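You operate a simulated robot arm through the tools that you are given. There is no shell and no other tool. Be economical: measure what you need, move in short steps, check, and stop when the job is done.

Carry out the task below with a simulated two-armed robot. There is one attempt and no reset: what you move stays moved.

Task
Take the yellow tag labelled "hold" from the top of the test bench and put it on the bottom shelf of the stock rack. Put the jug with green handle in the sink. Put the clear cup in the sink. Put the tub with red rim on the top of the test bench away on the shelf of the mesh bench. Turn the orange press dial to 2.0. Turn the purple filler dial to 20 ml. Fetch the blue-band jar and set it in the tub with green rim on the top of the test bench. Take the jug with blue handle from the top of the press bench and put it on the shelf beside the hatch on the far side. Put the blue tag that says "full" from the top of the press bench on the top of the tray bench and the blue tag marked "filled" on the shelf under the press bench. Take the cup with purple rim from the top of the stock bench and put it on the top of the mesh bench. Put the plate with blue handle on the top of the stock bench away on the top of the parts trolley. Do these in any order. Set down upright: jug with green handle, clear cup, jug with blue handle, cup with purple rim.

It is judged by the outcome, as a careful person would: the job done as asked, and still so three seconds after it is handed in. It fails if anything else is knocked over, pushed out of place, dropped, spilled or broken.

Robot
Two 7-joint arms with fingered hands on one trunk, on a base that drives. Base frame: it is fixed to the floor where the robot stands at the start and does not move with it; the origin is under the middle of the robot, x ahead of it, y to its left, z up; the surface under the hand at the start is at about z = 0.8. Readings come in m, rad, newtons and seconds.
The left shoulder is at the start at [0.07, 0.172, 1.227], the right one opposite. Places, roughly: blue tag [0.75, 2.25, 0.75]; blue-band jar [1.25, 2, 0.75]; bottom shelf of the stock rack [-1.9, -0.3, 0.4]; clear cup [1.25, 0, 0.75]; cup with purple rim [1, 4.75, 0.75]; jug with blue handle [0.75, 1.75, 0.75]; jug with green handle [1, 0.25, 0.75]; orange press dial [1.3, 1.7, 0.8]; plate with blue handle (15x10x8 cm) [1.9, 4.8, 0.8]; purple filler dial [1.2, 1.8, 0.8]; shelf beside the hatch on the far side [-1.7, -1.1, 0.9]; shelf of the mesh bench [3.3, 4.4, 0.4]; shelf under the press bench [1.1, 1.8, 0.3]; sink [0.2, -3.6, 0.7]; top of the mesh bench [3.3, 4.4, 0.8]; top of the parts trolley [-1.9, -2, 0.8]; top of the tray bench [-1.7, 3.4, 0.8]; tub with green rim [0.75, 0.5, 0.75]; tub with red rim [0.75, -0.75, 0.75]; yellow tag [0.75, 0, 0.75]. Payload 5 kg a hand.
The TCP of each hand is the grasp point between the finger pads, 0.043 m short of the fingertips. In the tool frame z runs along the fingers and y along their closing line. The gripper opens to 0.144 m. The gripper's body begins 0.05 m behind the TCP. The gripper is a hand of 5 fingers: y runs from the thumb to the fingers, the wrist lies at [-0.021, -0.124, -0.221] in the tool frame.
Orientation is told as [roll, pitch, yaw] about the base's x, y, z axes, in that order, counted from this pose: with the fingers straight down and the wrist toward the robot, the tool's x, y and z point along [0, 1, 0], [1, 0, 0] and [0, 0, -1] of the base frame.

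Tools
- The arms move only by the tool send_rows. It takes "left_targets", "right_targets" or both (then of equal length, played together; a hand with none holds still); each is a list of rows, each a list of 6 numbers: the turn, a rotation vector about the base's x, y, z in units of 5 degrees (1.0 is 5 degrees), then the shift along the base's x, y, z in units of 30 mm (1.0 is 30 mm). In form: [[wx, wy, wz, tx, ty, tz], ...]. A call has 1 to 12 rows; each row shifts and turns the commanded pose from where the row before left it. A call with a number of a shift or a turn outside -1 to 1 is refused whole. A row lasts 0.2 s, in which the tool goes at most 0.05 m and 0.15 rad; a call with a longer step from one row to the next is refused whole. A pose out of reach is approached as far as the arm can. The call stops where the force on the tool passes 40 N (or 10 N more than at its start, if that is more) or the arm is blocked; 0.2 s more then pass. In this call time passes only in rows, and 0.2 s behind the last. The reply holds the time, the measured pose of the TCP, the force on the tool along the base axes, the opening and the grip force, in the units named above and with some noise, with the torque about the TCP (base axes, N m) and any sound that the robot's microphone picked up, and new pictures: "pictures" is both (left out), scene, wrist or none (wrist: the cameras of the hands that moved).
- Cameras (640 x 400 px; columns grow to the right, rows downward): "scene" is now at [0.138, -0.0105, 1.4642]; the picture's right is [-0.11, -0.99, 0.00], its down [-0.54, 0.06, -0.84] and it looks along [0.83, -0.10, -0.54] (base axes); focal length 253 px, centre (320, 200). "left" rides on the left gripper at [-0.086, -0.108, -0.168] in its tool frame; the picture's right is [-0.80, -0.28, 0.53], its down [0.54, -0.73, 0.42] and it looks along [0.27, 0.63, 0.73] (tool axes); focal length 275 px, centre (320, 200). "right" rides on the right gripper at [0.086, -0.108, -0.168] in its tool frame; the picture's right is [-0.80, 0.28, -0.53], its down [-0.54, -0.73, 0.42] and it looks along [-0.27, 0.63, 0.73] (tool axes); focal length 275 px, centre (320, 200). There is no depth. A picture from a camera that has moved, and an enlarged one, comes with that camera's place and axes in the base frame and with its lens.
- lift_body(by): slides the trunk up (or, below 0, down) by that many m; the arms and the scene camera ride with it, the base frame stays. It gives what a move gives, with no picture.
- base_move(legs): drives the robot by 1 to 6 legs, each [ahead, left, turn to the left] in m, m and rad, along the robot's own axes; the way and the turn of a leg run together, so that a leg with both is an arc; at most 1.5 m and 3.142 rad a leg. The arms and the cameras ride along, it lands a little off, and it stops where it bumps. It gives what a move gives, and a new picture of the scene camera.
- set_fingers(index, middle, ring, little, thumb_bend, thumb_turn, hand): sets how far each is bent, from 0 (flat) to 100 (curled in); at 30 the hand is open as for a grip, at 70 the pads meet at the TCP. One left out holds its place. A second passes; each finger stops where it meets its share of the squeeze, and holds until it gets a number again. It is the only way to open and close the hand. It gives what a move gives, with no picture; readings hold the bend of each and the force on index, middle, ring, little, thumb and palm. thumb_turn goes from beside the hand (0) to across from the fingers (100), as for a grip.
- head_to(pan, tilt): turns the head with the scene camera to pan (to the left, within 1.501 rad either way) and tilt (down, from -0.506 to 1.204), counted from straight ahead of the robot. It gives what a move gives, and a new picture of the scene camera.
- inspect(camera, box): a new picture of the part [left, top, right, bottom] of that camera's present view, enlarged. No time passes.
- sign_off(): hands the job in; it is judged then, once.

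Work in short steps. Places have to be worked out from the pictures, the camera data and where the tool is seen: move nearer, look again, correct. Check each grasp and each placing, and mend what went wrong. You have 546 turns and 360 pictures in all, those below and enlarged ones among them. Open the grippers and draw the arms clear of the work before you hand the job in, unless the task says otherwise; then end with one line.

The tools are called after "Call:" by a JSON object that holds its "op" and its "data". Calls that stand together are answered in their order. send_rows: Moves the arms, as the interface text tells. Its arguments: {"type":"object","properties":{"left_targets":{"type":"array","items":{"type":"array","items":{"type":"number"}}},"right_targets":{"type":"array","items":{"type":"array","items":{"type":"number"}}},"pictures":{"type":"string","enum":["both","scene","wrist","none"]}},"required":[]} The other tools are called the same way: lift_body (by) slides the trunk up or down; set_fingers (index, middle, ring, little, thumb_bend, thumb_turn, hand) moves the fingers one by one; base_move (legs) drives the base; head_to (pan, tilt) turns the head that bears the scene camera; inspect (camera, box) takes an enlarged picture of a part of a camera's view; sign_off () hands the job in.

At the start:

```text
clock: 0.0
left_eef_pos: [0.7969, 0.2435, 1.2015]
left_tcp_rot: [-0.001, 0.0, 0.001]
left_force: [-0.9, 0.5, -0.3]
left_torque: [0.0, 0.0, -0.01]
left_width: 0.1439
left_gripper_force: 0.1
left_shape: jaw
left_bend: [30.0, 30.0, 30.0, 30.0, 30.0, 98.0]
left_finger forces: [0.0, 0.1, 0.0, 0.1, 0.0, 0.1]
right_eef_pos: [0.7566, -0.324, 1.1856]
right_tcp_rot: [-0.001, 0.0, 0.0]
right_force: [-0.2, -0.6, 0.0]
right_torque: [0.0, 0.02, 0.01]
right_width: 0.1436
right_gripper_force: 0.1
right_shape: jaw
right_bend: [30.0, 30.0, 30.0, 30.0, 30.0, 98.0]
right_finger forces: [0.0, 0.0, 0.0, 0.0, 0.0, 0.0]
trunk travel left (down, up): [-0.325, 0.615]
robot x, y, heading: [-0.0005, 0.0056, -0.008]
head pan, tilt: [-0.115, 0.574]
```

scene: 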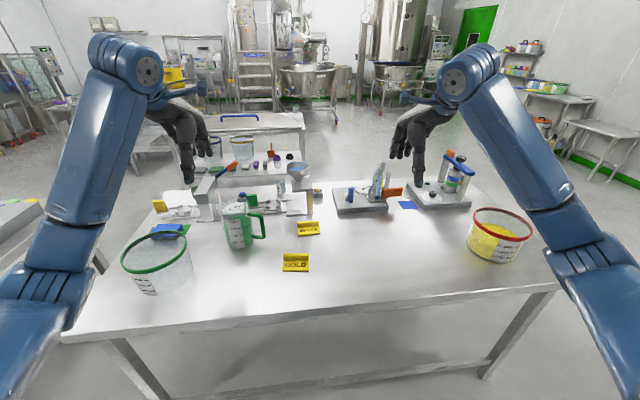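
right: 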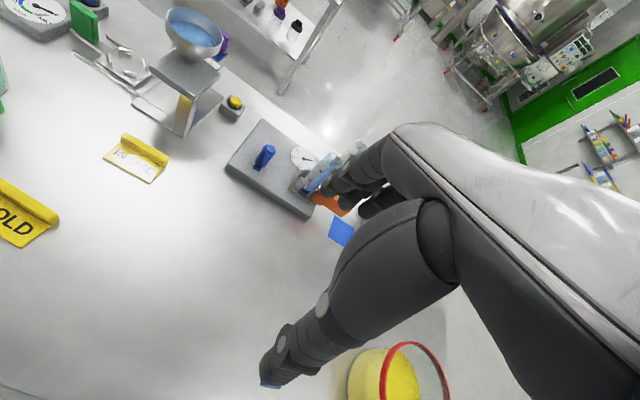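
left: 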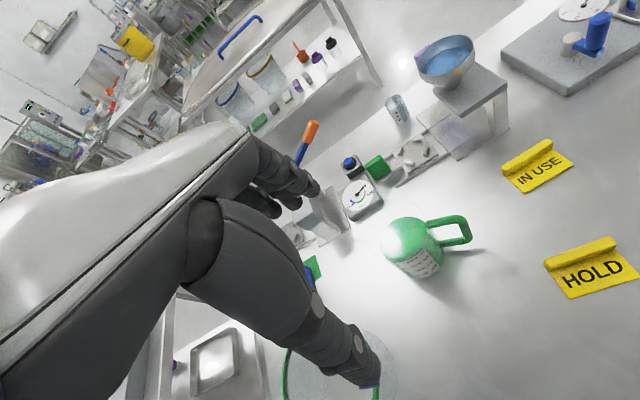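

I start by enlarging the view of the bench in front to tell the items apart.

Call:
{"op": "inspect", "data": {"camera": "scene", "box": [110, 130, 370, 300]}}

Call:
{"op": "inspect", "data": {"camera": "scene", "box": [320, 130, 560, 280]}}

```text
2.35 times, centred on (240, 215) of scene
camera zoom: at [0.138, -0.0105, 1.4642], right [-0.11, -0.99, 0.0], down [-0.54, 0.06, -0.84], along [0.83, -0.1, -0.54], focal length 596 px, centre (508, 165)
```

zoom: 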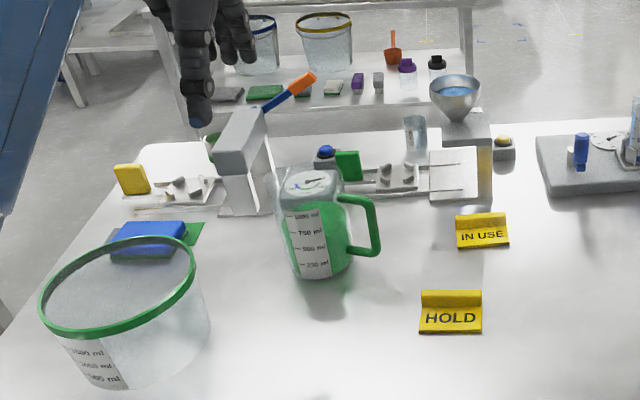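

```text
2.67 times, centred on (440, 205) of scene
camera zoom: at [0.138, -0.0105, 1.4642], right [-0.11, -0.99, 0.0], down [-0.54, 0.06, -0.84], along [0.83, -0.1, -0.54], focal length 675 px, centre (0, 187)
```

zoom: 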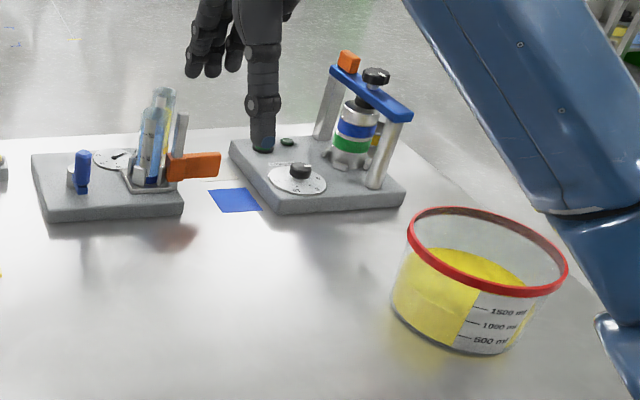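

The HOLD tag's ridge appears to be at about [0.78, 0, 0.81]. I bring the right hand above it for a closer look with the wrist camera.

Call:
{"op": "send_rows", "data": {"right_targets": [[0, 0, 0, 0.06, 0.98, -0.56], [0, 0, 0, 0.06, 0.98, -0.56], [0, 0, 0, 0.06, 0.98, -0.56], [0, 0, 0, 0.06, 0.98, -0.56], [0, 0, 0, 0.06, 0.98, -0.56], [0, 0, 0, 0.06, 0.98, -0.56], [0, 0, 0, 0.06, 0.98, -0.56], [0, 0, 0, 0.06, 0.98, -0.56], [0, 0, 0, 0.06, 0.98, -0.56], [0, 0, 0, 0.06, 0.98, -0.56], [0, 0, 0, 0.06, 0.98, -0.56]]}}

```text
clock: 2.4
left_eef_pos: [0.7971, 0.2445, 1.2024]
left_tcp_rot: [-0.001, 0.0, 0.0]
left_force: [0.0, -0.2, 0.3]
left_torque: [-0.04, 0.01, 0.02]
left_width: 0.1437
left_gripper_force: 0.0
left_shape: jaw
left_bend: [30.0, 30.0, 30.0, 30.0, 30.0, 98.0]
left_finger forces: [0.0, 0.0, 0.1, 0.0, 0.1, 0.0]
right_eef_pos: [0.7761, -0.0003, 0.9996]
right_tcp_rot: [-0.003, 0.0, -0.002]
right_force: [0.1, 0.4, 0.5]
right_torque: [-0.01, 0.0, 0.03]
right_width: 0.1438
right_gripper_force: 0.0
right_shape: jaw
right_bend: [30.0, 30.0, 30.0, 30.0, 30.0, 98.0]
right_finger forces: [0.1, 0.0, 0.0, 0.0, 0.0, 0.1]
trunk travel left (down, up): [-0.325, 0.615]
robot x, y, heading: [0.0048, -0.0012, 0.003]
head pan, tilt: [-0.115, 0.574]
camera scene: at [0.1384, -0.009, 1.4642], right [-0.11, -0.99, 0.0], down [-0.54, 0.06, -0.84], along [0.83, -0.1, -0.54], focal length 253 px, centre (320, 200)
camera right: at [0.6698, 0.0882, 1.1673], right [0.28, -0.8, 0.53], down [-0.73, -0.54, -0.42], along [0.63, -0.27, -0.73], focal length 275 px, centre (320, 200)
```

scene: 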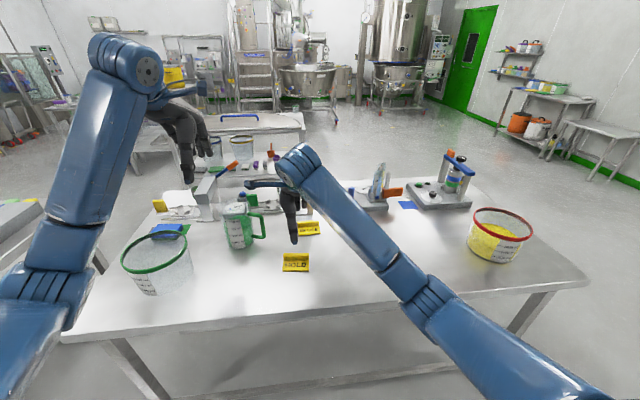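
right: 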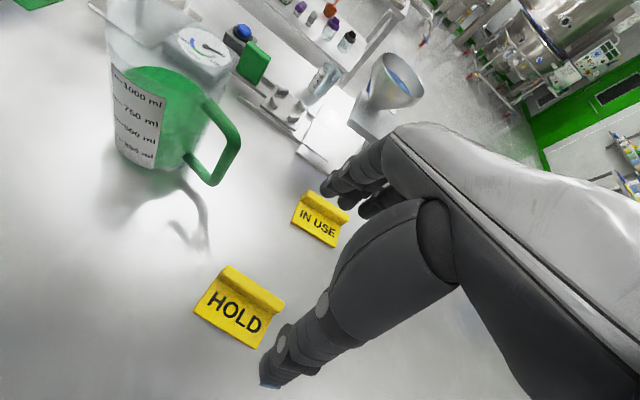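

The ridge works out at about [0.789, 0, 0.81]. I half-close the hand and go down over it to about z 0.87.

Call:
{"op": "set_fingers", "data": {"hand": "right", "index": 45, "middle": 45, "ring": 45, "little": 45, "thumb_bend": 45}}

Call:
{"op": "send_rows", "data": {"right_targets": [[0, 0, 0, 0.43, 0, -0.9], [0, 0, 0, 0, 0, -0.9], [0, 0, 0, 0, 0, -0.9], [0, 0, 0, 0, 0, -0.9], [0, 0, 0, 0, 0, -0.6]], "pictures": "wrist"}}

```text
clock: 3.4
left_eef_pos: [0.7967, 0.2431, 1.2037]
left_tcp_rot: [-0.001, 0.0, 0.001]
left_force: [-0.2, -0.2, 0.1]
left_torque: [-0.01, 0.0, 0.0]
left_width: 0.1437
left_gripper_force: 0.0
left_shape: jaw
left_bend: [30.0, 30.0, 30.0, 30.0, 30.0, 98.0]
left_finger forces: [0.0, 0.1, 0.0, 0.0, 0.1, 0.0]
right_eef_pos: [0.7769, 0.0005, 0.9995]
right_tcp_rot: [0.001, -0.001, -0.002]
right_force: [0.4, 0.0, -0.1]
right_torque: [0.0, -0.01, 0.01]
right_width: 0.0973
right_gripper_force: 0.0
right_shape: fingers
right_bend: [45.0, 45.0, 45.0, 45.0, 45.0, 98.0]
right_finger forces: [0.0, 0.1, 0.0, 0.0, 0.1, 0.0]
trunk travel left (down, up): [-0.325, 0.615]
robot x, y, heading: [-0.0025, 0.0037, 0.005]
head pan, tilt: [-0.115, 0.574]
```

```text
clock: 4.6
left_eef_pos: [0.7975, 0.2425, 1.2021]
left_tcp_rot: [0.0, 0.002, 0.0]
left_force: [0.2, -0.1, 0.4]
left_torque: [0.01, -0.03, 0.01]
left_width: 0.1437
left_gripper_force: 0.0
left_shape: jaw
left_bend: [30.0, 30.0, 30.0, 30.0, 30.0, 98.0]
left_finger forces: [0.0, 0.0, 0.0, 0.1, 0.0, 0.1]
right_eef_pos: [0.7881, 0.0002, 0.8752]
right_tcp_rot: [0.0, 0.001, -0.001]
right_force: [0.0, -0.2, -0.4]
right_torque: [-0.01, -0.03, 0.02]
right_width: 0.0968
right_gripper_force: 0.1
right_shape: fingers
right_bend: [45.0, 45.0, 45.0, 45.0, 45.0, 98.0]
right_finger forces: [0.0, 0.0, 0.0, 0.0, 0.0, 0.0]
trunk travel left (down, up): [-0.325, 0.615]
robot x, y, heading: [0.0003, 0.0, -0.002]
head pan, tilt: [-0.115, 0.574]
camera right: at [0.6811, 0.0863, 1.0425], right [0.28, -0.8, 0.53], down [-0.73, -0.54, -0.42], along [0.63, -0.27, -0.73], focal length 275 px, centre (320, 200)
```

right: 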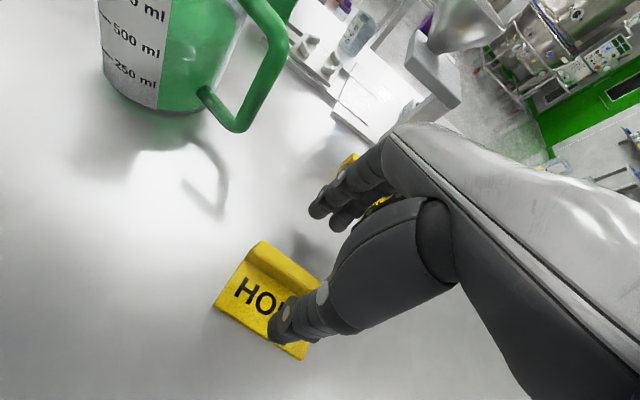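

The ridge is between thumb and fingers. I go down slowly until light contact.

Call:
{"op": "send_rows", "data": {"right_targets": [[0, 0, 0, 0.15, 0, -0.3], [0, 0, 0, 0, 0, -0.3], [0, 0, 0, 0, 0, -0.2]], "pictures": "wrist"}}

```text
clock: 5.4
left_eef_pos: [0.7953, 0.2427, 1.2034]
left_tcp_rot: [0.0, 0.0, 0.001]
left_force: [0.5, -1.3, -0.3]
left_torque: [-0.02, 0.01, 0.01]
left_width: 0.1436
left_gripper_force: 0.0
left_shape: jaw
left_bend: [30.0, 30.0, 30.0, 30.0, 30.0, 98.0]
left_finger forces: [0.0, 0.1, 0.0, 0.0, 0.0, 0.1]
right_eef_pos: [0.7942, -0.001, 0.8528]
right_tcp_rot: [0.002, -0.004, -0.001]
right_force: [2.0, 0.0, 11.2]
right_torque: [0.03, 0.6, -0.01]
right_width: 0.0974
right_gripper_force: 5.2
right_shape: fingers
right_bend: [45.0, 45.0, 45.0, 45.0, 45.0, 98.0]
right_finger forces: [0.1, 0.0, 0.0, 0.0, 11.2, 0.0]
trunk travel left (down, up): [-0.325, 0.615]
robot x, y, heading: [0.0014, 0.001, -0.001]
head pan, tilt: [-0.115, 0.574]
camera right: at [0.6854, 0.0865, 1.0204], right [0.28, -0.8, 0.53], down [-0.72, -0.54, -0.43], along [0.63, -0.27, -0.73], focal length 275 px, centre (320, 200)
```

right: 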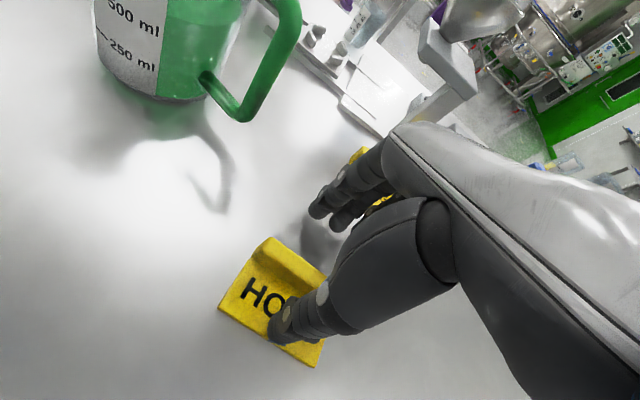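

The thumb rests on the tag plate at TCP z 0.853, so I close the hand on the ridge.

Call:
{"op": "set_fingers", "data": {"hand": "right", "index": 75, "middle": 75, "ring": 75, "little": 75, "thumb_bend": 75}}

Call:
{"op": "send_rows", "data": {"right_targets": [[0, 0, 0, 0, 0, 0.5], [0, 0, 0, 0, 0, 0.9]], "pictures": "wrist"}}

```text
clock: 6.4
left_eef_pos: [0.795, 0.2417, 1.2041]
left_tcp_rot: [0.001, -0.002, 0.0]
left_force: [0.0, 1.0, 0.3]
left_torque: [0.01, 0.0, 0.01]
left_width: 0.1434
left_gripper_force: 0.1
left_shape: jaw
left_bend: [30.0, 30.0, 30.0, 30.0, 30.0, 98.0]
left_finger forces: [0.0, 0.0, 0.0, 0.0, 0.1, 0.1]
right_eef_pos: [0.7936, -0.0014, 0.8538]
right_tcp_rot: [0.0, -0.005, -0.003]
right_force: [2.8, -4.5, 26.6]
right_torque: [0.17, 0.87, 0.36]
right_width: 0.0168
right_gripper_force: 37.8
right_shape: fingers
right_bend: [72.0, 73.0, 74.0, 75.0, 69.0, 96.0]
right_finger forces: [9.0, 8.3, 7.7, 0.1, 50.1, 0.0]
trunk travel left (down, up): [-0.325, 0.615]
robot x, y, heading: [0.0018, -0.002, -0.001]
head pan, tilt: [-0.115, 0.574]
```

```text
clock: 7.0
left_eef_pos: [0.7951, 0.2447, 1.2023]
left_tcp_rot: [0.0, 0.0, 0.002]
left_force: [0.0, 0.3, 0.6]
left_torque: [0.01, 0.0, 0.01]
left_width: 0.1436
left_gripper_force: 0.1
left_shape: jaw
left_bend: [30.0, 30.0, 30.0, 30.0, 30.0, 98.0]
left_finger forces: [0.0, 0.0, 0.0, 0.0, 0.0, 0.1]
right_eef_pos: [0.792, 0.001, 0.8925]
right_tcp_rot: [0.0, 0.002, -0.001]
right_force: [-1.7, -0.2, -0.6]
right_torque: [-0.01, -0.01, 0.0]
right_width: 0.017
right_gripper_force: 18.4
right_shape: fingers
right_bend: [73.0, 74.0, 75.0, 75.0, 68.0, 96.0]
right_finger forces: [13.3, 5.1, 0.1, 0.0, 18.4, 0.0]
trunk travel left (down, up): [-0.325, 0.615]
robot x, y, heading: [-0.0006, -0.0008, -0.0]
head pan, tilt: [-0.115, 0.574]
camera right: at [0.6855, 0.0868, 1.0599], right [0.28, -0.8, 0.53], down [-0.73, -0.54, -0.42], along [0.63, -0.27, -0.73], focal length 275 px, centre (320, 200)
```

right: 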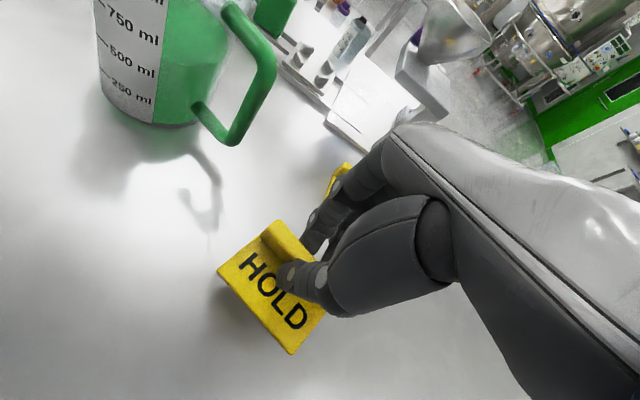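

The tag is lifted, held mostly by index and middle. I firm up the other fingers and raise the hand.

Call:
{"op": "set_fingers", "data": {"hand": "right", "index": 80, "middle": 85, "ring": 85, "little": 85}}

Call:
{"op": "send_rows", "data": {"right_targets": [[0, 0, 0, -0.3, -0.3, 1], [0, 0, 0, -0.3, -0.8, 1], [0, 0, 0, -0.3, -0.8, 1], [0, 0, 0, -0.3, -0.8, 1], [0, 0, 0, -0.3, -0.8, 1], [0, 0, 0, -0.3, -0.8, 1], [0, 0, 0, -0.3, -0.8, 1], [0, 0, 0, -0.3, -0.8, 0.5]], "pictures": "wrist"}}

Call:
{"op": "head_to", "data": {"pan": -1.5, "tilt": 0.3}}

```text
clock: 8.0
left_eef_pos: [0.7958, 0.2434, 1.2033]
left_tcp_rot: [0.001, -0.001, -0.002]
left_force: [-0.4, 0.6, -1.0]
left_torque: [0.04, 0.0, -0.02]
left_width: 0.1439
left_gripper_force: 0.0
left_shape: jaw
left_bend: [30.0, 30.0, 30.0, 30.0, 30.0, 98.0]
left_finger forces: [0.0, 0.0, 0.0, 0.1, 0.0, 0.1]
right_eef_pos: [0.7938, -0.001, 0.892]
right_tcp_rot: [0.0, 0.0, -0.001]
right_force: [-0.2, -0.1, -0.2]
right_torque: [0.0, 0.02, 0.04]
right_width: 0.0162
right_gripper_force: 14.1
right_shape: fingers
right_bend: [74.0, 85.0, 85.0, 85.0, 68.0, 97.0]
right_finger forces: [13.4, 0.0, 0.0, 0.1, 13.5, 0.0]
trunk travel left (down, up): [-0.325, 0.615]
robot x, y, heading: [-0.0022, 0.0009, 0.002]
head pan, tilt: [-0.115, 0.574]
```

```text
clock: 9.8
left_eef_pos: [0.7964, 0.2417, 1.2024]
left_tcp_rot: [0.001, 0.0, 0.001]
left_force: [-1.8, -0.4, 0.5]
left_torque: [0.03, -0.04, 0.0]
left_width: 0.1438
left_gripper_force: 0.0
left_shape: jaw
left_bend: [30.0, 30.0, 30.0, 30.0, 30.0, 98.0]
left_finger forces: [0.1, 0.0, 0.0, 0.1, 0.1, 0.0]
right_eef_pos: [0.7214, -0.1784, 1.1179]
right_tcp_rot: [-0.001, 0.0, 0.001]
right_force: [-0.4, 0.0, -0.5]
right_torque: [0.02, 0.0, -0.01]
right_width: 0.0166
right_gripper_force: 13.6
right_shape: fingers
right_bend: [74.0, 85.0, 85.0, 85.0, 68.0, 97.0]
right_finger forces: [13.4, 0.0, 0.0, 0.0, 13.5, 0.0]
trunk travel left (down, up): [-0.325, 0.615]
robot x, y, heading: [0.0011, 0.0013, -0.003]
head pan, tilt: [-0.115, 0.574]
camera right: at [0.6136, -0.0916, 1.2857], right [0.28, -0.8, 0.53], down [-0.73, -0.54, -0.42], along [0.63, -0.27, -0.73], focal length 275 px, centre (320, 200)
```

right: 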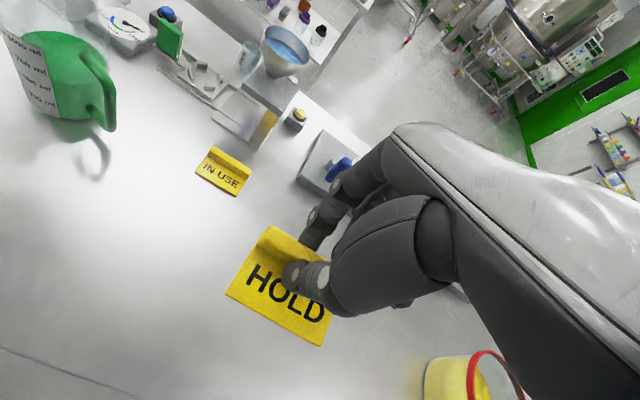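

```text
clock: 11.3
left_eef_pos: [0.7961, 0.2427, 1.2026]
left_tcp_rot: [0.0, 0.0, 0.001]
left_force: [-0.1, 0.2, 0.2]
left_torque: [0.02, 0.0, -0.03]
left_width: 0.1434
left_gripper_force: 0.1
left_shape: jaw
left_bend: [30.0, 30.0, 30.0, 30.0, 30.0, 98.0]
left_finger forces: [0.1, 0.0, 0.1, 0.1, 0.0, 0.0]
right_eef_pos: [0.7219, -0.1767, 1.1175]
right_tcp_rot: [0.001, 0.0, 0.0]
right_force: [0.4, 0.0, -0.7]
right_torque: [0.01, 0.05, 0.01]
right_width: 0.0161
right_gripper_force: 13.4
right_shape: fingers
right_bend: [74.0, 85.0, 85.0, 85.0, 68.0, 97.0]
right_finger forces: [13.4, 0.0, 0.0, 0.1, 13.4, 0.0]
trunk travel left (down, up): [-0.325, 0.615]
robot x, y, heading: [-0.0007, 0.0001, -0.001]
head pan, tilt: [-1.499, 0.3]
camera scene: at [0.0562, -0.0935, 1.4894], right [-1.0, -0.07, 0.0], down [-0.02, 0.3, -0.96], along [0.07, -0.95, -0.3], focal length 253 px, centre (320, 200)
```

scene: 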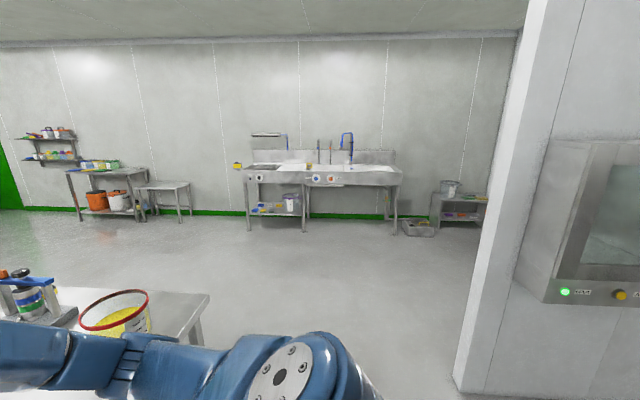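

I turn right in place toward the rack, in two legs, keeping the hands high.

Call:
{"op": "base_move", "data": {"legs": [[0, 0, -1.57]]}}

Call:
{"op": "head_to", "data": {"pan": -1.3, "tilt": 0.4}}

```text
clock: 15.5
left_eef_pos: [0.2441, -0.7954, 1.2023]
left_tcp_rot: [0.0, -0.001, -1.567]
left_force: [-0.3, 1.4, -0.5]
left_torque: [0.06, -0.02, 0.02]
left_width: 0.1435
left_gripper_force: 0.1
left_shape: jaw
left_bend: [30.0, 30.0, 30.0, 30.0, 30.0, 98.0]
left_finger forces: [0.0, 0.0, 0.0, 0.0, 0.0, 0.0]
right_eef_pos: [-0.1752, -0.7222, 1.119]
right_tcp_rot: [0.001, 0.0, -1.569]
right_force: [-0.9, 0.1, -0.1]
right_torque: [-0.03, 0.02, 0.04]
right_width: 0.0155
right_gripper_force: 13.1
right_shape: fingers
right_bend: [74.0, 85.0, 85.0, 85.0, 68.0, 97.0]
right_finger forces: [13.0, 0.1, 0.1, 0.1, 13.1, 0.0]
trunk travel left (down, up): [-0.325, 0.615]
robot x, y, heading: [0.0008, 0.0016, -1.567]
head pan, tilt: [-1.499, 0.3]
camera scene: at [-0.0942, -0.0578, 1.4894], right [-0.07, 1.0, 0.0], down [0.29, 0.02, -0.96], along [-0.95, -0.07, -0.3], focal length 253 px, centre (320, 200)
```

scene: 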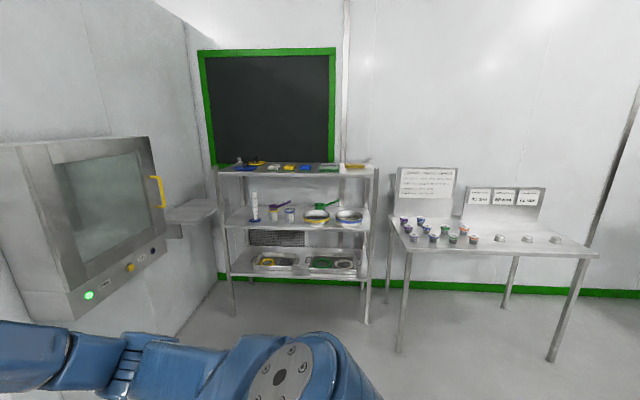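

```text
clock: 16.3
left_eef_pos: [0.2451, -0.7967, 1.2025]
left_tcp_rot: [0.0, 0.0, -1.567]
left_force: [-0.8, -0.8, 0.8]
left_torque: [-0.03, 0.01, -0.02]
left_width: 0.1436
left_gripper_force: 0.1
left_shape: jaw
left_bend: [30.0, 30.0, 30.0, 30.0, 30.0, 98.0]
left_finger forces: [0.1, 0.1, 0.1, 0.1, 0.0, 0.1]
right_eef_pos: [-0.1754, -0.7213, 1.1169]
right_tcp_rot: [0.0, 0.0, -1.57]
right_force: [-0.4, -0.1, -0.7]
right_torque: [-0.01, 0.01, -0.01]
right_width: 0.0157
right_gripper_force: 12.9
right_shape: fingers
right_bend: [74.0, 85.0, 85.0, 85.0, 68.0, 97.0]
right_finger forces: [13.0, 0.0, 0.0, 0.0, 13.1, 0.1]
trunk travel left (down, up): [-0.325, 0.615]
robot x, y, heading: [0.0006, -0.0028, -1.57]
head pan, tilt: [-1.3, 0.4]
camera scene: at [-0.0902, -0.0758, 1.4801], right [-0.27, 0.96, 0.0], down [0.37, 0.1, -0.92], along [-0.89, -0.25, -0.39], focal length 253 px, centre (320, 200)
```

scene: 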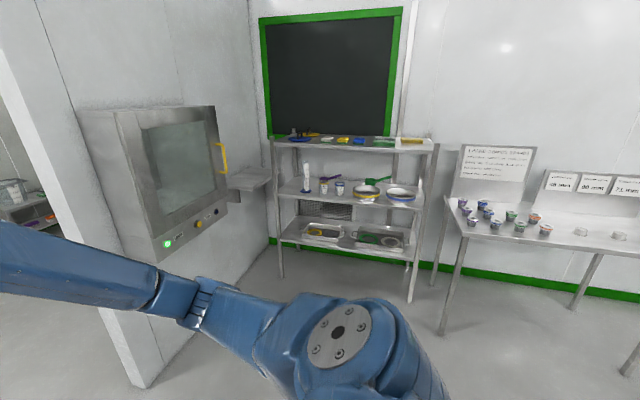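

The rack is at x≈-1.7 to -2.1 with two trays on its bottom shelf (z≈0.43). I finish the turn and draw the left arm in.

Call:
{"op": "base_move", "data": {"legs": [[0, 0, -1.57]]}}

Call:
{"op": "head_to", "data": {"pan": 0, "tilt": 0.5}}

```text
clock: 20.5
left_eef_pos: [-0.7963, -0.2427, 1.2025]
left_tcp_rot: [0.0, 0.0, 3.14]
left_force: [0.1, -0.3, 0.1]
left_torque: [-0.01, 0.0, 0.0]
left_width: 0.1437
left_gripper_force: 0.1
left_shape: jaw
left_bend: [30.0, 30.0, 30.0, 30.0, 30.0, 98.0]
left_finger forces: [0.1, 0.0, 0.1, 0.0, 0.1, 0.0]
right_eef_pos: [-0.7212, 0.1782, 1.1181]
right_tcp_rot: [0.001, 0.0, 3.141]
right_force: [0.3, 0.7, -0.6]
right_torque: [-0.01, -0.03, -0.01]
right_width: 0.0153
right_gripper_force: 12.7
right_shape: fingers
right_bend: [74.0, 85.0, 85.0, 85.0, 68.0, 97.0]
right_finger forces: [12.7, 0.2, 0.0, 0.0, 12.8, 0.1]
trunk travel left (down, up): [-0.325, 0.615]
robot x, y, heading: [0.0011, -0.0004, 3.146]
head pan, tilt: [-1.3, 0.4]
camera scene: at [-0.0764, 0.0892, 1.4801], right [0.96, 0.27, 0.0], down [0.1, -0.38, -0.92], along [-0.25, 0.89, -0.39], focal length 253 px, centre (320, 200)
```

scene: 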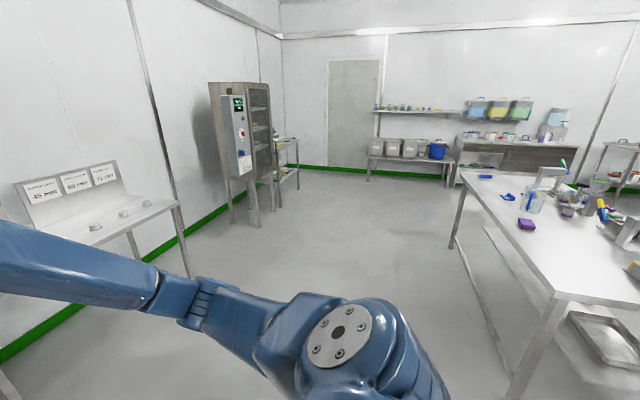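

```text
clock: 22.0
left_eef_pos: [-0.7957, -0.2424, 1.2019]
left_tcp_rot: [0.0, 0.001, 3.14]
left_force: [-0.6, -0.2, 0.4]
left_torque: [-0.01, 0.02, -0.01]
left_width: 0.1438
left_gripper_force: 0.1
left_shape: jaw
left_bend: [30.0, 30.0, 30.0, 30.0, 30.0, 98.0]
left_finger forces: [0.0, 0.1, 0.0, 0.0, 0.0, 0.0]
right_eef_pos: [-0.7222, 0.1796, 1.1189]
right_tcp_rot: [0.0, 0.001, 3.141]
right_force: [1.1, 0.8, -1.1]
right_torque: [0.0, -0.02, 0.03]
right_width: 0.015
right_gripper_force: 13.0
right_shape: fingers
right_bend: [74.0, 85.0, 85.0, 85.0, 68.0, 97.0]
right_finger forces: [12.7, 0.0, 0.1, 0.1, 12.8, 0.0]
trunk travel left (down, up): [-0.325, 0.615]
robot x, y, heading: [-0.0015, -0.0, 3.138]
head pan, tilt: [0.0, 0.499]
camera scene: at [-0.1427, -0.0002, 1.4709], right [0.0, 1.0, 0.0], down [0.48, 0.0, -0.88], along [-0.88, 0.0, -0.48], focal length 253 px, centre (320, 200)
```

scene: 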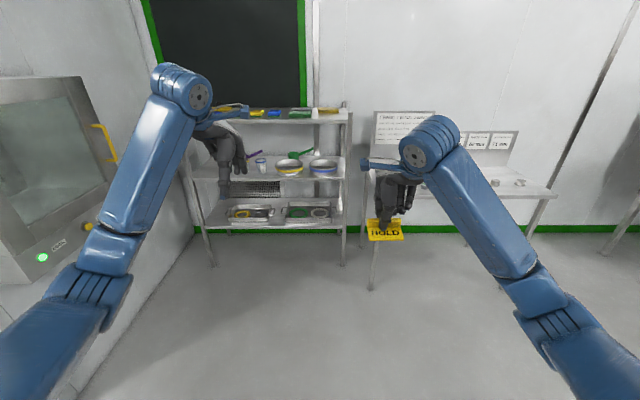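

I look at the bottom shelf enlarged to find a free spot.

Call:
{"op": "inspect", "data": {"camera": "scene", "box": [180, 90, 380, 240]}}

Call:
{"op": "send_rows", "data": {"left_targets": [[0, 0, 0, 0.8, -0.3, 0.3], [0, 0, 0, 0.8, -0.3, 0.3], [0, 0, 0, 0.8, -0.3, 0.3], [0, 0, 0, 0.8, -0.3, 0.3], [0, 0, 0, 0.8, -0.3, 0.3], [0, 0, 0, 0.8, -0.3, 0.3], [0, 0, 0, 0.8, -0.3, 0.3], [0, 0, 0, 0.8, -0.3, 0.3]], "pictures": "none"}}

```text
2.67 times, centred on (280, 165) of scene
camera zoom: at [-0.1427, -0.0002, 1.4709], right [0.0, 1.0, 0.0], down [0.48, 0.0, -0.88], along [-0.88, 0.0, -0.48], focal length 675 px, centre (427, 293)
```

zoom: 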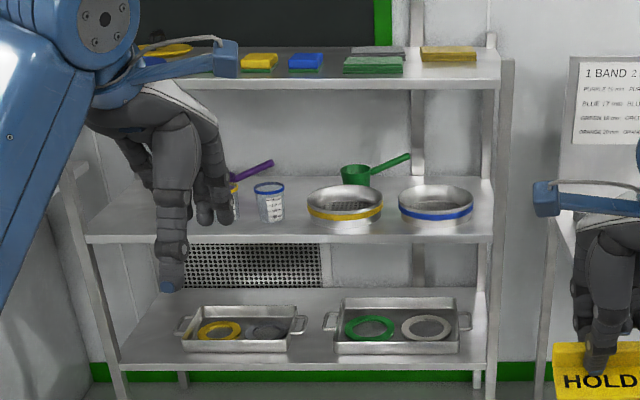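

```text
clock: 23.8
left_eef_pos: [-0.6041, -0.3153, 1.276]
left_tcp_rot: [-0.001, 0.0, 3.14]
left_force: [-0.1, -1.0, 0.4]
left_torque: [-0.02, 0.06, 0.02]
left_width: 0.1436
left_gripper_force: 0.0
left_shape: jaw
left_bend: [30.0, 30.0, 30.0, 30.0, 30.0, 98.0]
left_finger forces: [0.1, 0.0, 0.1, 0.0, 0.0, 0.0]
right_eef_pos: [-0.7202, 0.1776, 1.119]
right_tcp_rot: [-0.001, -0.002, 3.139]
right_force: [0.9, 0.0, 0.4]
right_torque: [-0.01, 0.05, 0.0]
right_width: 0.0153
right_gripper_force: 13.2
right_shape: fingers
right_bend: [74.0, 85.0, 85.0, 85.0, 68.0, 97.0]
right_finger forces: [12.7, 0.0, 0.0, 0.0, 12.8, 0.0]
trunk travel left (down, up): [-0.325, 0.615]
robot x, y, heading: [-0.0012, 0.0021, 3.138]
head pan, tilt: [0.0, 0.499]
```

Free space is at the left end of the bottom shelf, roughly y -0.83 to -0.72. I drive closer and look again.

Call:
{"op": "base_move", "data": {"legs": [[0.7, 0.38, 0.2]]}}

Call:
{"op": "head_to", "data": {"pan": 0.1, "tilt": 0.75}}

```text
clock: 27.0
left_eef_pos: [-1.0425, -0.7101, 1.2784]
left_tcp_rot: [0.019, 0.01, -2.971]
left_force: [-0.3, -0.2, 0.1]
left_torque: [0.02, -0.06, -0.03]
left_width: 0.1438
left_gripper_force: 0.0
left_shape: jaw
left_bend: [30.0, 30.0, 30.0, 30.0, 30.0, 98.0]
left_finger forces: [0.0, 0.0, 0.0, 0.1, 0.1, 0.0]
right_eef_pos: [-1.2418, -0.2487, 1.1254]
right_tcp_rot: [0.015, -0.013, -2.971]
right_force: [-1.2, 0.3, -1.8]
right_torque: [0.02, -0.12, 0.03]
right_width: 0.0153
right_gripper_force: 13.4
right_shape: fingers
right_bend: [74.0, 85.0, 85.0, 85.0, 68.0, 97.0]
right_finger forces: [13.0, 0.0, 0.0, 0.1, 13.2, 0.1]
trunk travel left (down, up): [-0.325, 0.615]
robot x, y, heading: [-0.5091, -0.3206, -2.968]
head pan, tilt: [0.0, 0.499]
stopped in leg 1: the robot was blocked; the commanded pose is now the measured one
camera scene: at [-0.6374, -0.3193, 1.4744], right [-0.17, 0.98, -0.02], down [0.46, 0.07, -0.88], along [-0.87, -0.16, -0.47], focal length 253 px, centre (320, 200)
```

scene: 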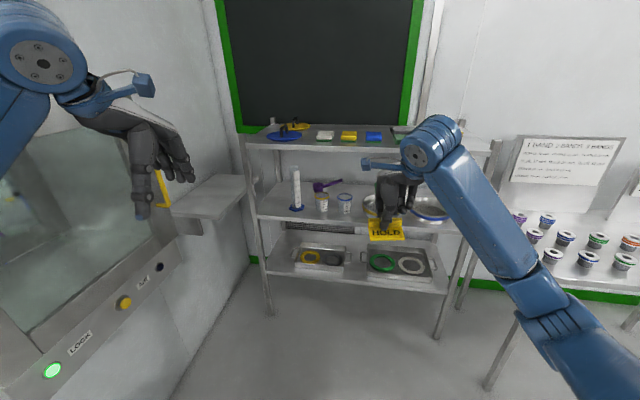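

```text
clock: 27.8
left_eef_pos: [-1.0412, -0.709, 1.2771]
left_tcp_rot: [0.019, 0.009, -2.975]
left_force: [-0.6, 0.6, 0.9]
left_torque: [-0.04, -0.01, 0.0]
left_width: 0.1438
left_gripper_force: 0.2
left_shape: jaw
left_bend: [30.0, 30.0, 30.0, 30.0, 30.0, 98.0]
left_finger forces: [0.0, 0.0, 0.0, 0.0, 0.1, 0.0]
right_eef_pos: [-1.2397, -0.2476, 1.1261]
right_tcp_rot: [0.018, -0.016, -2.973]
right_force: [-0.5, -0.3, -0.1]
right_torque: [0.0, 0.04, -0.04]
right_width: 0.0148
right_gripper_force: 13.2
right_shape: fingers
right_bend: [74.0, 85.0, 85.0, 85.0, 68.0, 97.0]
right_finger forces: [13.0, 0.0, 0.1, 0.1, 13.2, 0.0]
trunk travel left (down, up): [-0.325, 0.615]
robot x, y, heading: [-0.509, -0.3238, -2.972]
head pan, tilt: [0.099, 0.75]
camera scene: at [-0.6252, -0.3265, 1.4513], right [-0.27, 0.96, -0.02], down [0.65, 0.17, -0.74], along [-0.71, -0.21, -0.67], focal length 253 px, centre (320, 200)
```

scene: 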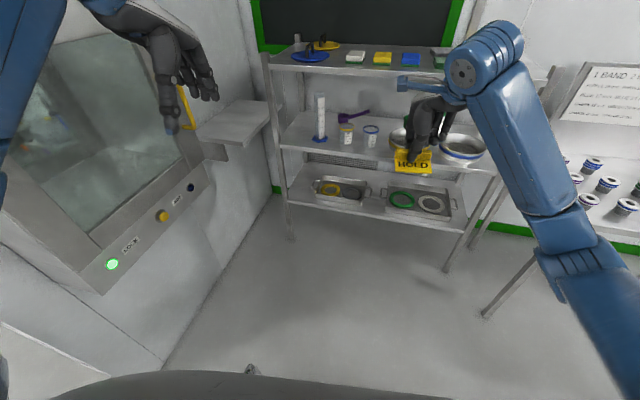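

Something on my left blocked the drive — probably the left elbow against the hatch. I look left.

Call:
{"op": "head_to", "data": {"pan": 1.2, "tilt": 0.7}}

```text
clock: 29.1
left_eef_pos: [-1.0419, -0.7094, 1.2756]
left_tcp_rot: [0.018, 0.012, -2.973]
left_force: [0.7, -0.3, 0.3]
left_torque: [-0.01, 0.05, 0.0]
left_width: 0.1439
left_gripper_force: 0.1
left_shape: jaw
left_bend: [30.0, 30.0, 30.0, 30.0, 30.0, 98.0]
left_finger forces: [0.1, 0.0, 0.1, 0.1, 0.1, 0.0]
right_eef_pos: [-1.2416, -0.2496, 1.1247]
right_tcp_rot: [0.019, -0.016, -2.968]
right_force: [-0.7, 0.4, -0.5]
right_torque: [0.06, -0.03, 0.03]
right_width: 0.0149
right_gripper_force: 12.9
right_shape: fingers
right_bend: [74.0, 85.0, 85.0, 85.0, 68.0, 97.0]
right_finger forces: [13.1, 0.0, 0.0, 0.2, 13.2, 0.1]
trunk travel left (down, up): [-0.325, 0.615]
robot x, y, heading: [-0.5121, -0.3208, -2.964]
head pan, tilt: [1.201, 0.7]
camera scene: at [-0.5639, -0.3871, 1.4555], right [-0.98, 0.2, 0.01], down [0.12, 0.62, -0.78], along [-0.16, -0.76, -0.63], focal length 253 px, centre (320, 200)
```

scene: 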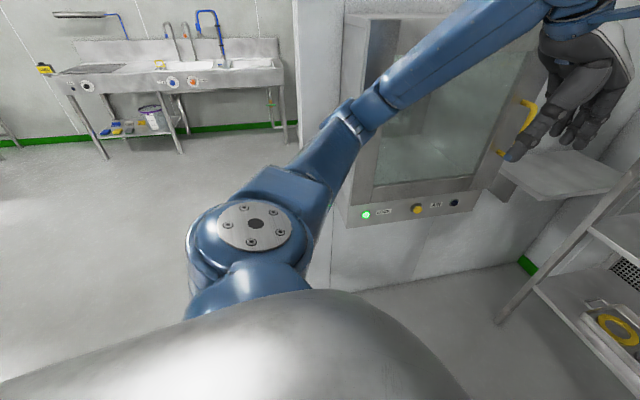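

The left forearm met the hatch frame. I slide back to the right, then tuck the left hand toward the middle.

Call:
{"op": "base_move", "data": {"legs": [[0.0, -0.22, 0.0]]}}

Call:
{"op": "head_to", "data": {"pan": 0.1, "tilt": 0.55}}

Call:
{"op": "inspect", "data": {"camera": "scene", "box": [190, 150, 390, 280]}}

```text
clock: 30.8
left_eef_pos: [-1.094, -0.5213, 1.2599]
left_tcp_rot: [-0.003, 0.028, -2.974]
left_force: [-0.2, -0.4, 0.7]
left_torque: [0.03, -0.07, 0.0]
left_width: 0.1439
left_gripper_force: 0.1
left_shape: jaw
left_bend: [30.0, 30.0, 30.0, 30.0, 30.0, 98.0]
left_finger forces: [0.1, 0.0, 0.0, 0.0, 0.1, 0.0]
right_eef_pos: [-1.2894, -0.0566, 1.1182]
right_tcp_rot: [0.0, 0.001, -2.975]
right_force: [0.0, 0.2, -0.7]
right_torque: [0.04, 0.01, -0.03]
right_width: 0.0151
right_gripper_force: 12.8
right_shape: fingers
right_bend: [74.0, 85.0, 85.0, 85.0, 68.0, 97.0]
right_finger forces: [13.2, 0.0, 0.1, 0.0, 13.2, 0.0]
trunk travel left (down, up): [-0.325, 0.615]
robot x, y, heading: [-0.5515, -0.1124, -2.97]
head pan, tilt: [1.201, 0.7]
camera scene: at [-0.6169, -0.2041, 1.4531], right [-0.98, 0.2, 0.0], down [0.13, 0.63, -0.76], along [-0.15, -0.75, -0.64], focal length 253 px, centre (320, 200)
```

scene: 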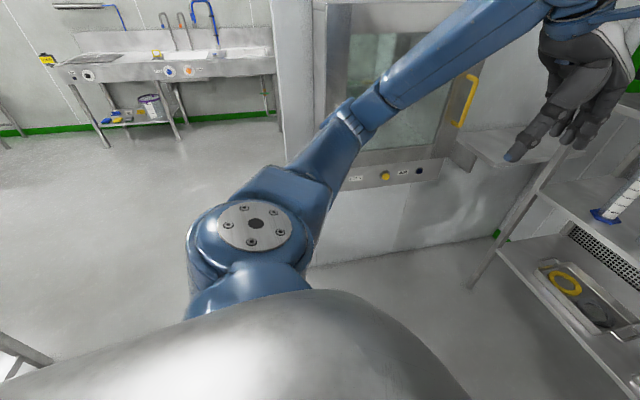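

```text
clock: 32.1
left_eef_pos: [-1.0942, -0.5202, 1.2603]
left_tcp_rot: [0.0, 0.027, -2.977]
left_force: [-0.1, 0.2, 0.7]
left_torque: [-0.02, 0.01, -0.01]
left_width: 0.1438
left_gripper_force: 0.0
left_shape: jaw
left_bend: [30.0, 30.0, 30.0, 30.0, 30.0, 98.0]
left_finger forces: [0.0, 0.0, 0.1, 0.0, 0.0, 0.0]
right_eef_pos: [-1.2893, -0.0569, 1.1192]
right_tcp_rot: [0.0, 0.0, -2.972]
right_force: [0.0, 0.5, 0.5]
right_torque: [-0.01, -0.01, 0.0]
right_width: 0.015
right_gripper_force: 13.2
right_shape: fingers
right_bend: [74.0, 85.0, 85.0, 85.0, 68.0, 97.0]
right_finger forces: [13.1, 0.0, 0.0, 0.0, 13.2, 0.0]
trunk travel left (down, up): [-0.325, 0.615]
robot x, y, heading: [-0.5495, -0.1114, -2.971]
head pan, tilt: [0.099, 0.55]
camera scene: at [-0.6856, -0.1441, 1.4664], right [-0.27, 0.96, 0.0], down [0.5, 0.14, -0.85], along [-0.82, -0.23, -0.52], focal length 253 px, centre (320, 200)
```

scene: 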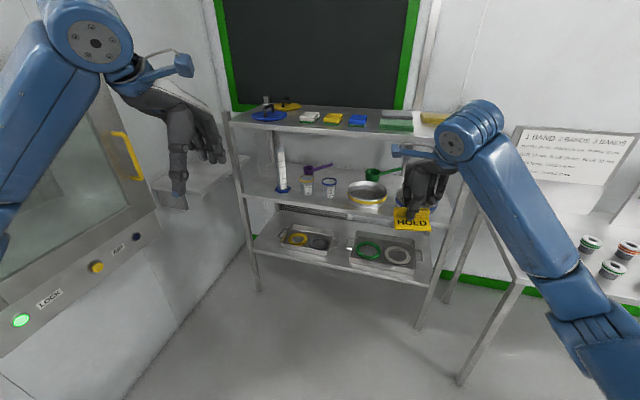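

```text
3.08 times, centred on (290, 215) of scene
camera zoom: at [-0.6856, -0.1441, 1.4664], right [-0.27, 0.96, 0.0], down [0.5, 0.14, -0.85], along [-0.82, -0.23, -0.52], focal length 779 px, centre (412, 154)
```

zoom: 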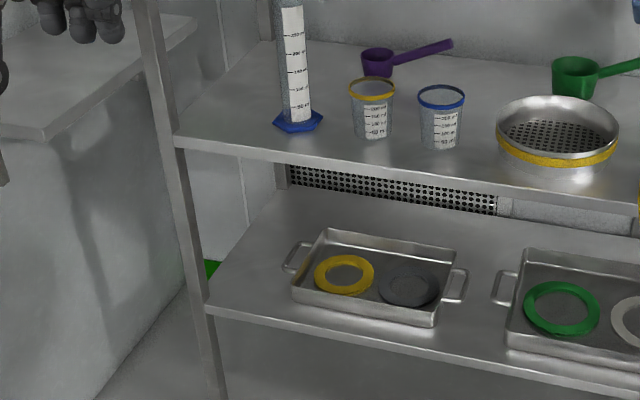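

The free spot is around [-1.71, -0.765]; tag fits left of the tray. I go to a pre-position angled to the rack, keeping clear of the hatch.

Call:
{"op": "base_move", "data": {"legs": [[0.248, -0.148, 0.0], [0, 0, 0.53]]}}

Call:
{"op": "lift_body", "data": {"by": -0.3}}

```text
clock: 35.6
left_eef_pos: [-1.0809, -0.6379, 1.2611]
left_tcp_rot: [-0.001, 0.027, -2.443]
left_force: [0.1, -0.7, -0.1]
left_torque: [0.02, 0.02, 0.03]
left_width: 0.1439
left_gripper_force: 0.1
left_shape: jaw
left_bend: [30.0, 30.0, 30.0, 30.0, 30.0, 98.0]
left_finger forces: [0.0, 0.1, 0.1, 0.0, 0.0, 0.0]
right_eef_pos: [-1.4863, -0.3365, 1.1187]
right_tcp_rot: [-0.001, 0.001, -2.441]
right_force: [-0.4, -0.1, 0.2]
right_torque: [0.02, -0.01, 0.02]
right_width: 0.0151
right_gripper_force: 12.9
right_shape: fingers
right_bend: [74.0, 85.0, 85.0, 85.0, 68.0, 97.0]
right_finger forces: [12.8, 0.1, 0.1, 0.0, 12.8, 0.1]
trunk travel left (down, up): [-0.325, 0.615]
robot x, y, heading: [-0.8219, -0.0086, -2.442]
head pan, tilt: [0.099, 0.55]
camera scene: at [-0.921, -0.1048, 1.4664], right [-0.72, 0.7, 0.0], down [0.36, 0.38, -0.85], along [-0.59, -0.61, -0.52], focal length 253 px, centre (320, 200)
```

scene: 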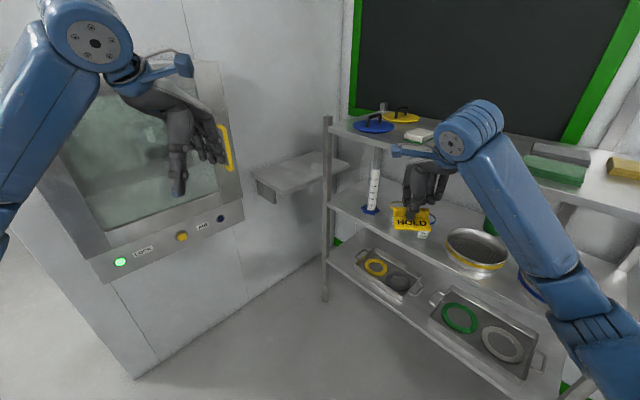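

```text
clock: 38.6
left_eef_pos: [-1.0808, -0.6367, 0.9618]
left_tcp_rot: [0.001, 0.028, -2.446]
left_force: [-0.5, 0.6, 0.9]
left_torque: [-0.04, 0.0, 0.01]
left_width: 0.1439
left_gripper_force: 0.1
left_shape: jaw
left_bend: [30.0, 30.0, 30.0, 30.0, 30.0, 98.0]
left_finger forces: [0.1, 0.0, 0.0, 0.0, 0.1, 0.1]
right_eef_pos: [-1.487, -0.3366, 0.8188]
right_tcp_rot: [0.0, -0.001, -2.443]
right_force: [0.4, 0.1, -0.5]
right_torque: [-0.01, 0.07, 0.0]
right_width: 0.015
right_gripper_force: 12.8
right_shape: fingers
right_bend: [74.0, 85.0, 85.0, 85.0, 68.0, 97.0]
right_finger forces: [12.7, 0.0, 0.0, 0.0, 12.9, 0.1]
trunk travel left (down, up): [-0.025, 0.915]
robot x, y, heading: [-0.8199, -0.0081, -2.438]
head pan, tilt: [0.099, 0.55]
```

Lowered. Now I lower the right hand to shelf-entry height, turn it square to the rack and shift it toward the free spot's line.

Call:
{"op": "send_rows", "data": {"right_targets": [[0, 0, -0.73, -0.08, -0.71, -0.967], [0, 0, -0.73, -0.08, -0.71, -0.967], [0, 0, -0.73, -0.08, -0.71, -0.967], [0, 0, -0.73, -0.08, -0.71, -0.967], [0, 0, -0.73, -0.08, -0.71, -0.967], [0, 0, -0.73, -0.08, -0.71, -0.967], [0, 0, -0.73, -0.08, -0.71, -0.967], [0, 0, -0.73, -0.08, -0.71, -0.967], [0, 0, -0.73, -0.08, -0.71, -0.967], [0, 0, -0.73, -0.08, -0.71, -0.967], [0, 0, -0.73, -0.08, -0.71, -0.967]]}}

```text
clock: 41.0
left_eef_pos: [-1.0802, -0.6367, 0.9613]
left_tcp_rot: [-0.002, 0.027, -2.446]
left_force: [0.4, 0.8, 0.1]
left_torque: [0.03, -0.02, -0.01]
left_width: 0.1439
left_gripper_force: 0.0
left_shape: jaw
left_bend: [30.0, 30.0, 30.0, 30.0, 30.0, 98.0]
left_finger forces: [0.0, 0.0, 0.0, 0.0, 0.0, 0.1]
right_eef_pos: [-1.5122, -0.5716, 0.4983]
right_tcp_rot: [-0.001, -0.002, 3.139]
right_force: [0.3, 0.3, -0.6]
right_torque: [-0.03, -0.05, 0.01]
right_width: 0.0148
right_gripper_force: 12.4
right_shape: fingers
right_bend: [74.0, 85.0, 85.0, 85.0, 68.0, 97.0]
right_finger forces: [12.6, 0.0, 0.0, 0.1, 12.7, 0.1]
trunk travel left (down, up): [-0.025, 0.915]
robot x, y, heading: [-0.8167, -0.0075, -2.444]
head pan, tilt: [0.099, 0.55]
camera scene: at [-0.9211, -0.1053, 1.1663], right [-0.72, 0.7, 0.0], down [0.36, 0.38, -0.85], along [-0.59, -0.61, -0.52], focal length 253 px, centre (320, 200)
camera right: at [-1.4033, -0.6572, 0.6661], right [-0.28, 0.8, 0.54], down [0.73, 0.54, -0.42], along [-0.63, 0.27, -0.73], focal length 275 px, centre (320, 200)
```

scene: 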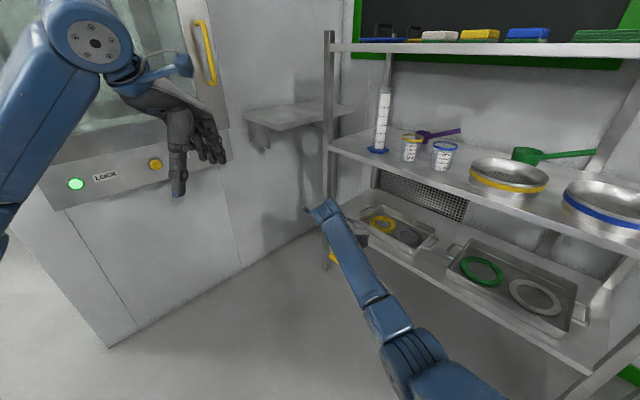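
right: 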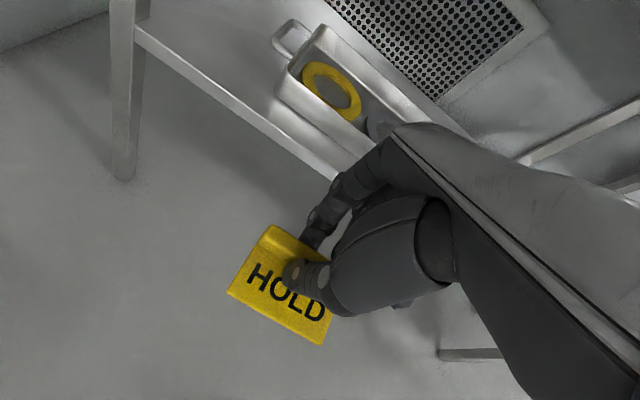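

Shelf corner verified at [-1.65,-0.82]. I drive sideways along the rack first, then check.

Call:
{"op": "base_move", "data": {"legs": [[0.124, 0.148, 0]]}}

Call:
{"op": "inspect", "data": {"camera": "right", "box": [0, 0, 640, 400]}}

```text
clock: 42.6
left_eef_pos: [-1.08, -0.8317, 0.9605]
left_tcp_rot: [-0.002, 0.029, -2.446]
left_force: [0.1, -0.9, -0.8]
left_torque: [0.05, 0.0, 0.03]
left_width: 0.1438
left_gripper_force: 0.1
left_shape: jaw
left_bend: [30.0, 30.0, 30.0, 30.0, 30.0, 98.0]
left_finger forces: [0.0, 0.0, 0.0, 0.1, 0.0, 0.0]
right_eef_pos: [-1.5105, -0.7657, 0.4986]
right_tcp_rot: [-0.004, 0.0, 3.14]
right_force: [0.7, -0.9, -0.1]
right_torque: [0.04, 0.03, -0.03]
right_width: 0.015
right_gripper_force: 12.1
right_shape: fingers
right_bend: [74.0, 85.0, 85.0, 85.0, 68.0, 97.0]
right_finger forces: [12.6, 0.1, 0.1, 0.1, 12.7, 0.0]
trunk travel left (down, up): [-0.025, 0.915]
robot x, y, heading: [-0.8175, -0.2013, -2.439]
head pan, tilt: [0.099, 0.55]
camera scene: at [-0.9206, -0.2995, 1.1662], right [-0.72, 0.7, 0.0], down [0.36, 0.38, -0.85], along [-0.59, -0.61, -0.52], focal length 253 px, centre (320, 200)
```

scene: 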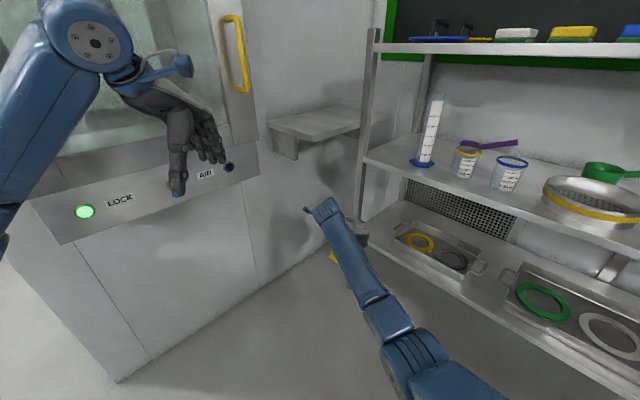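

```text
1.00 times, centred on (320, 200) of right (not enlarged: the box is as wide or as high as the picture)
camera zoom: at [-1.4021, -0.8513, 0.6662], right [-0.28, 0.8, 0.54], down [0.73, 0.54, -0.42], along [-0.63, 0.27, -0.73], focal length 275 px, centre (320, 200)
```

zoom: 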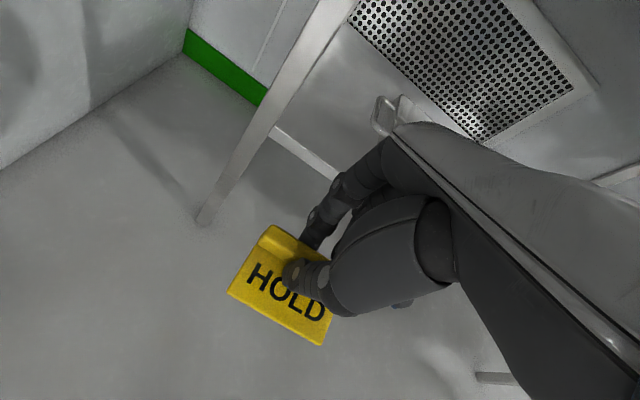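

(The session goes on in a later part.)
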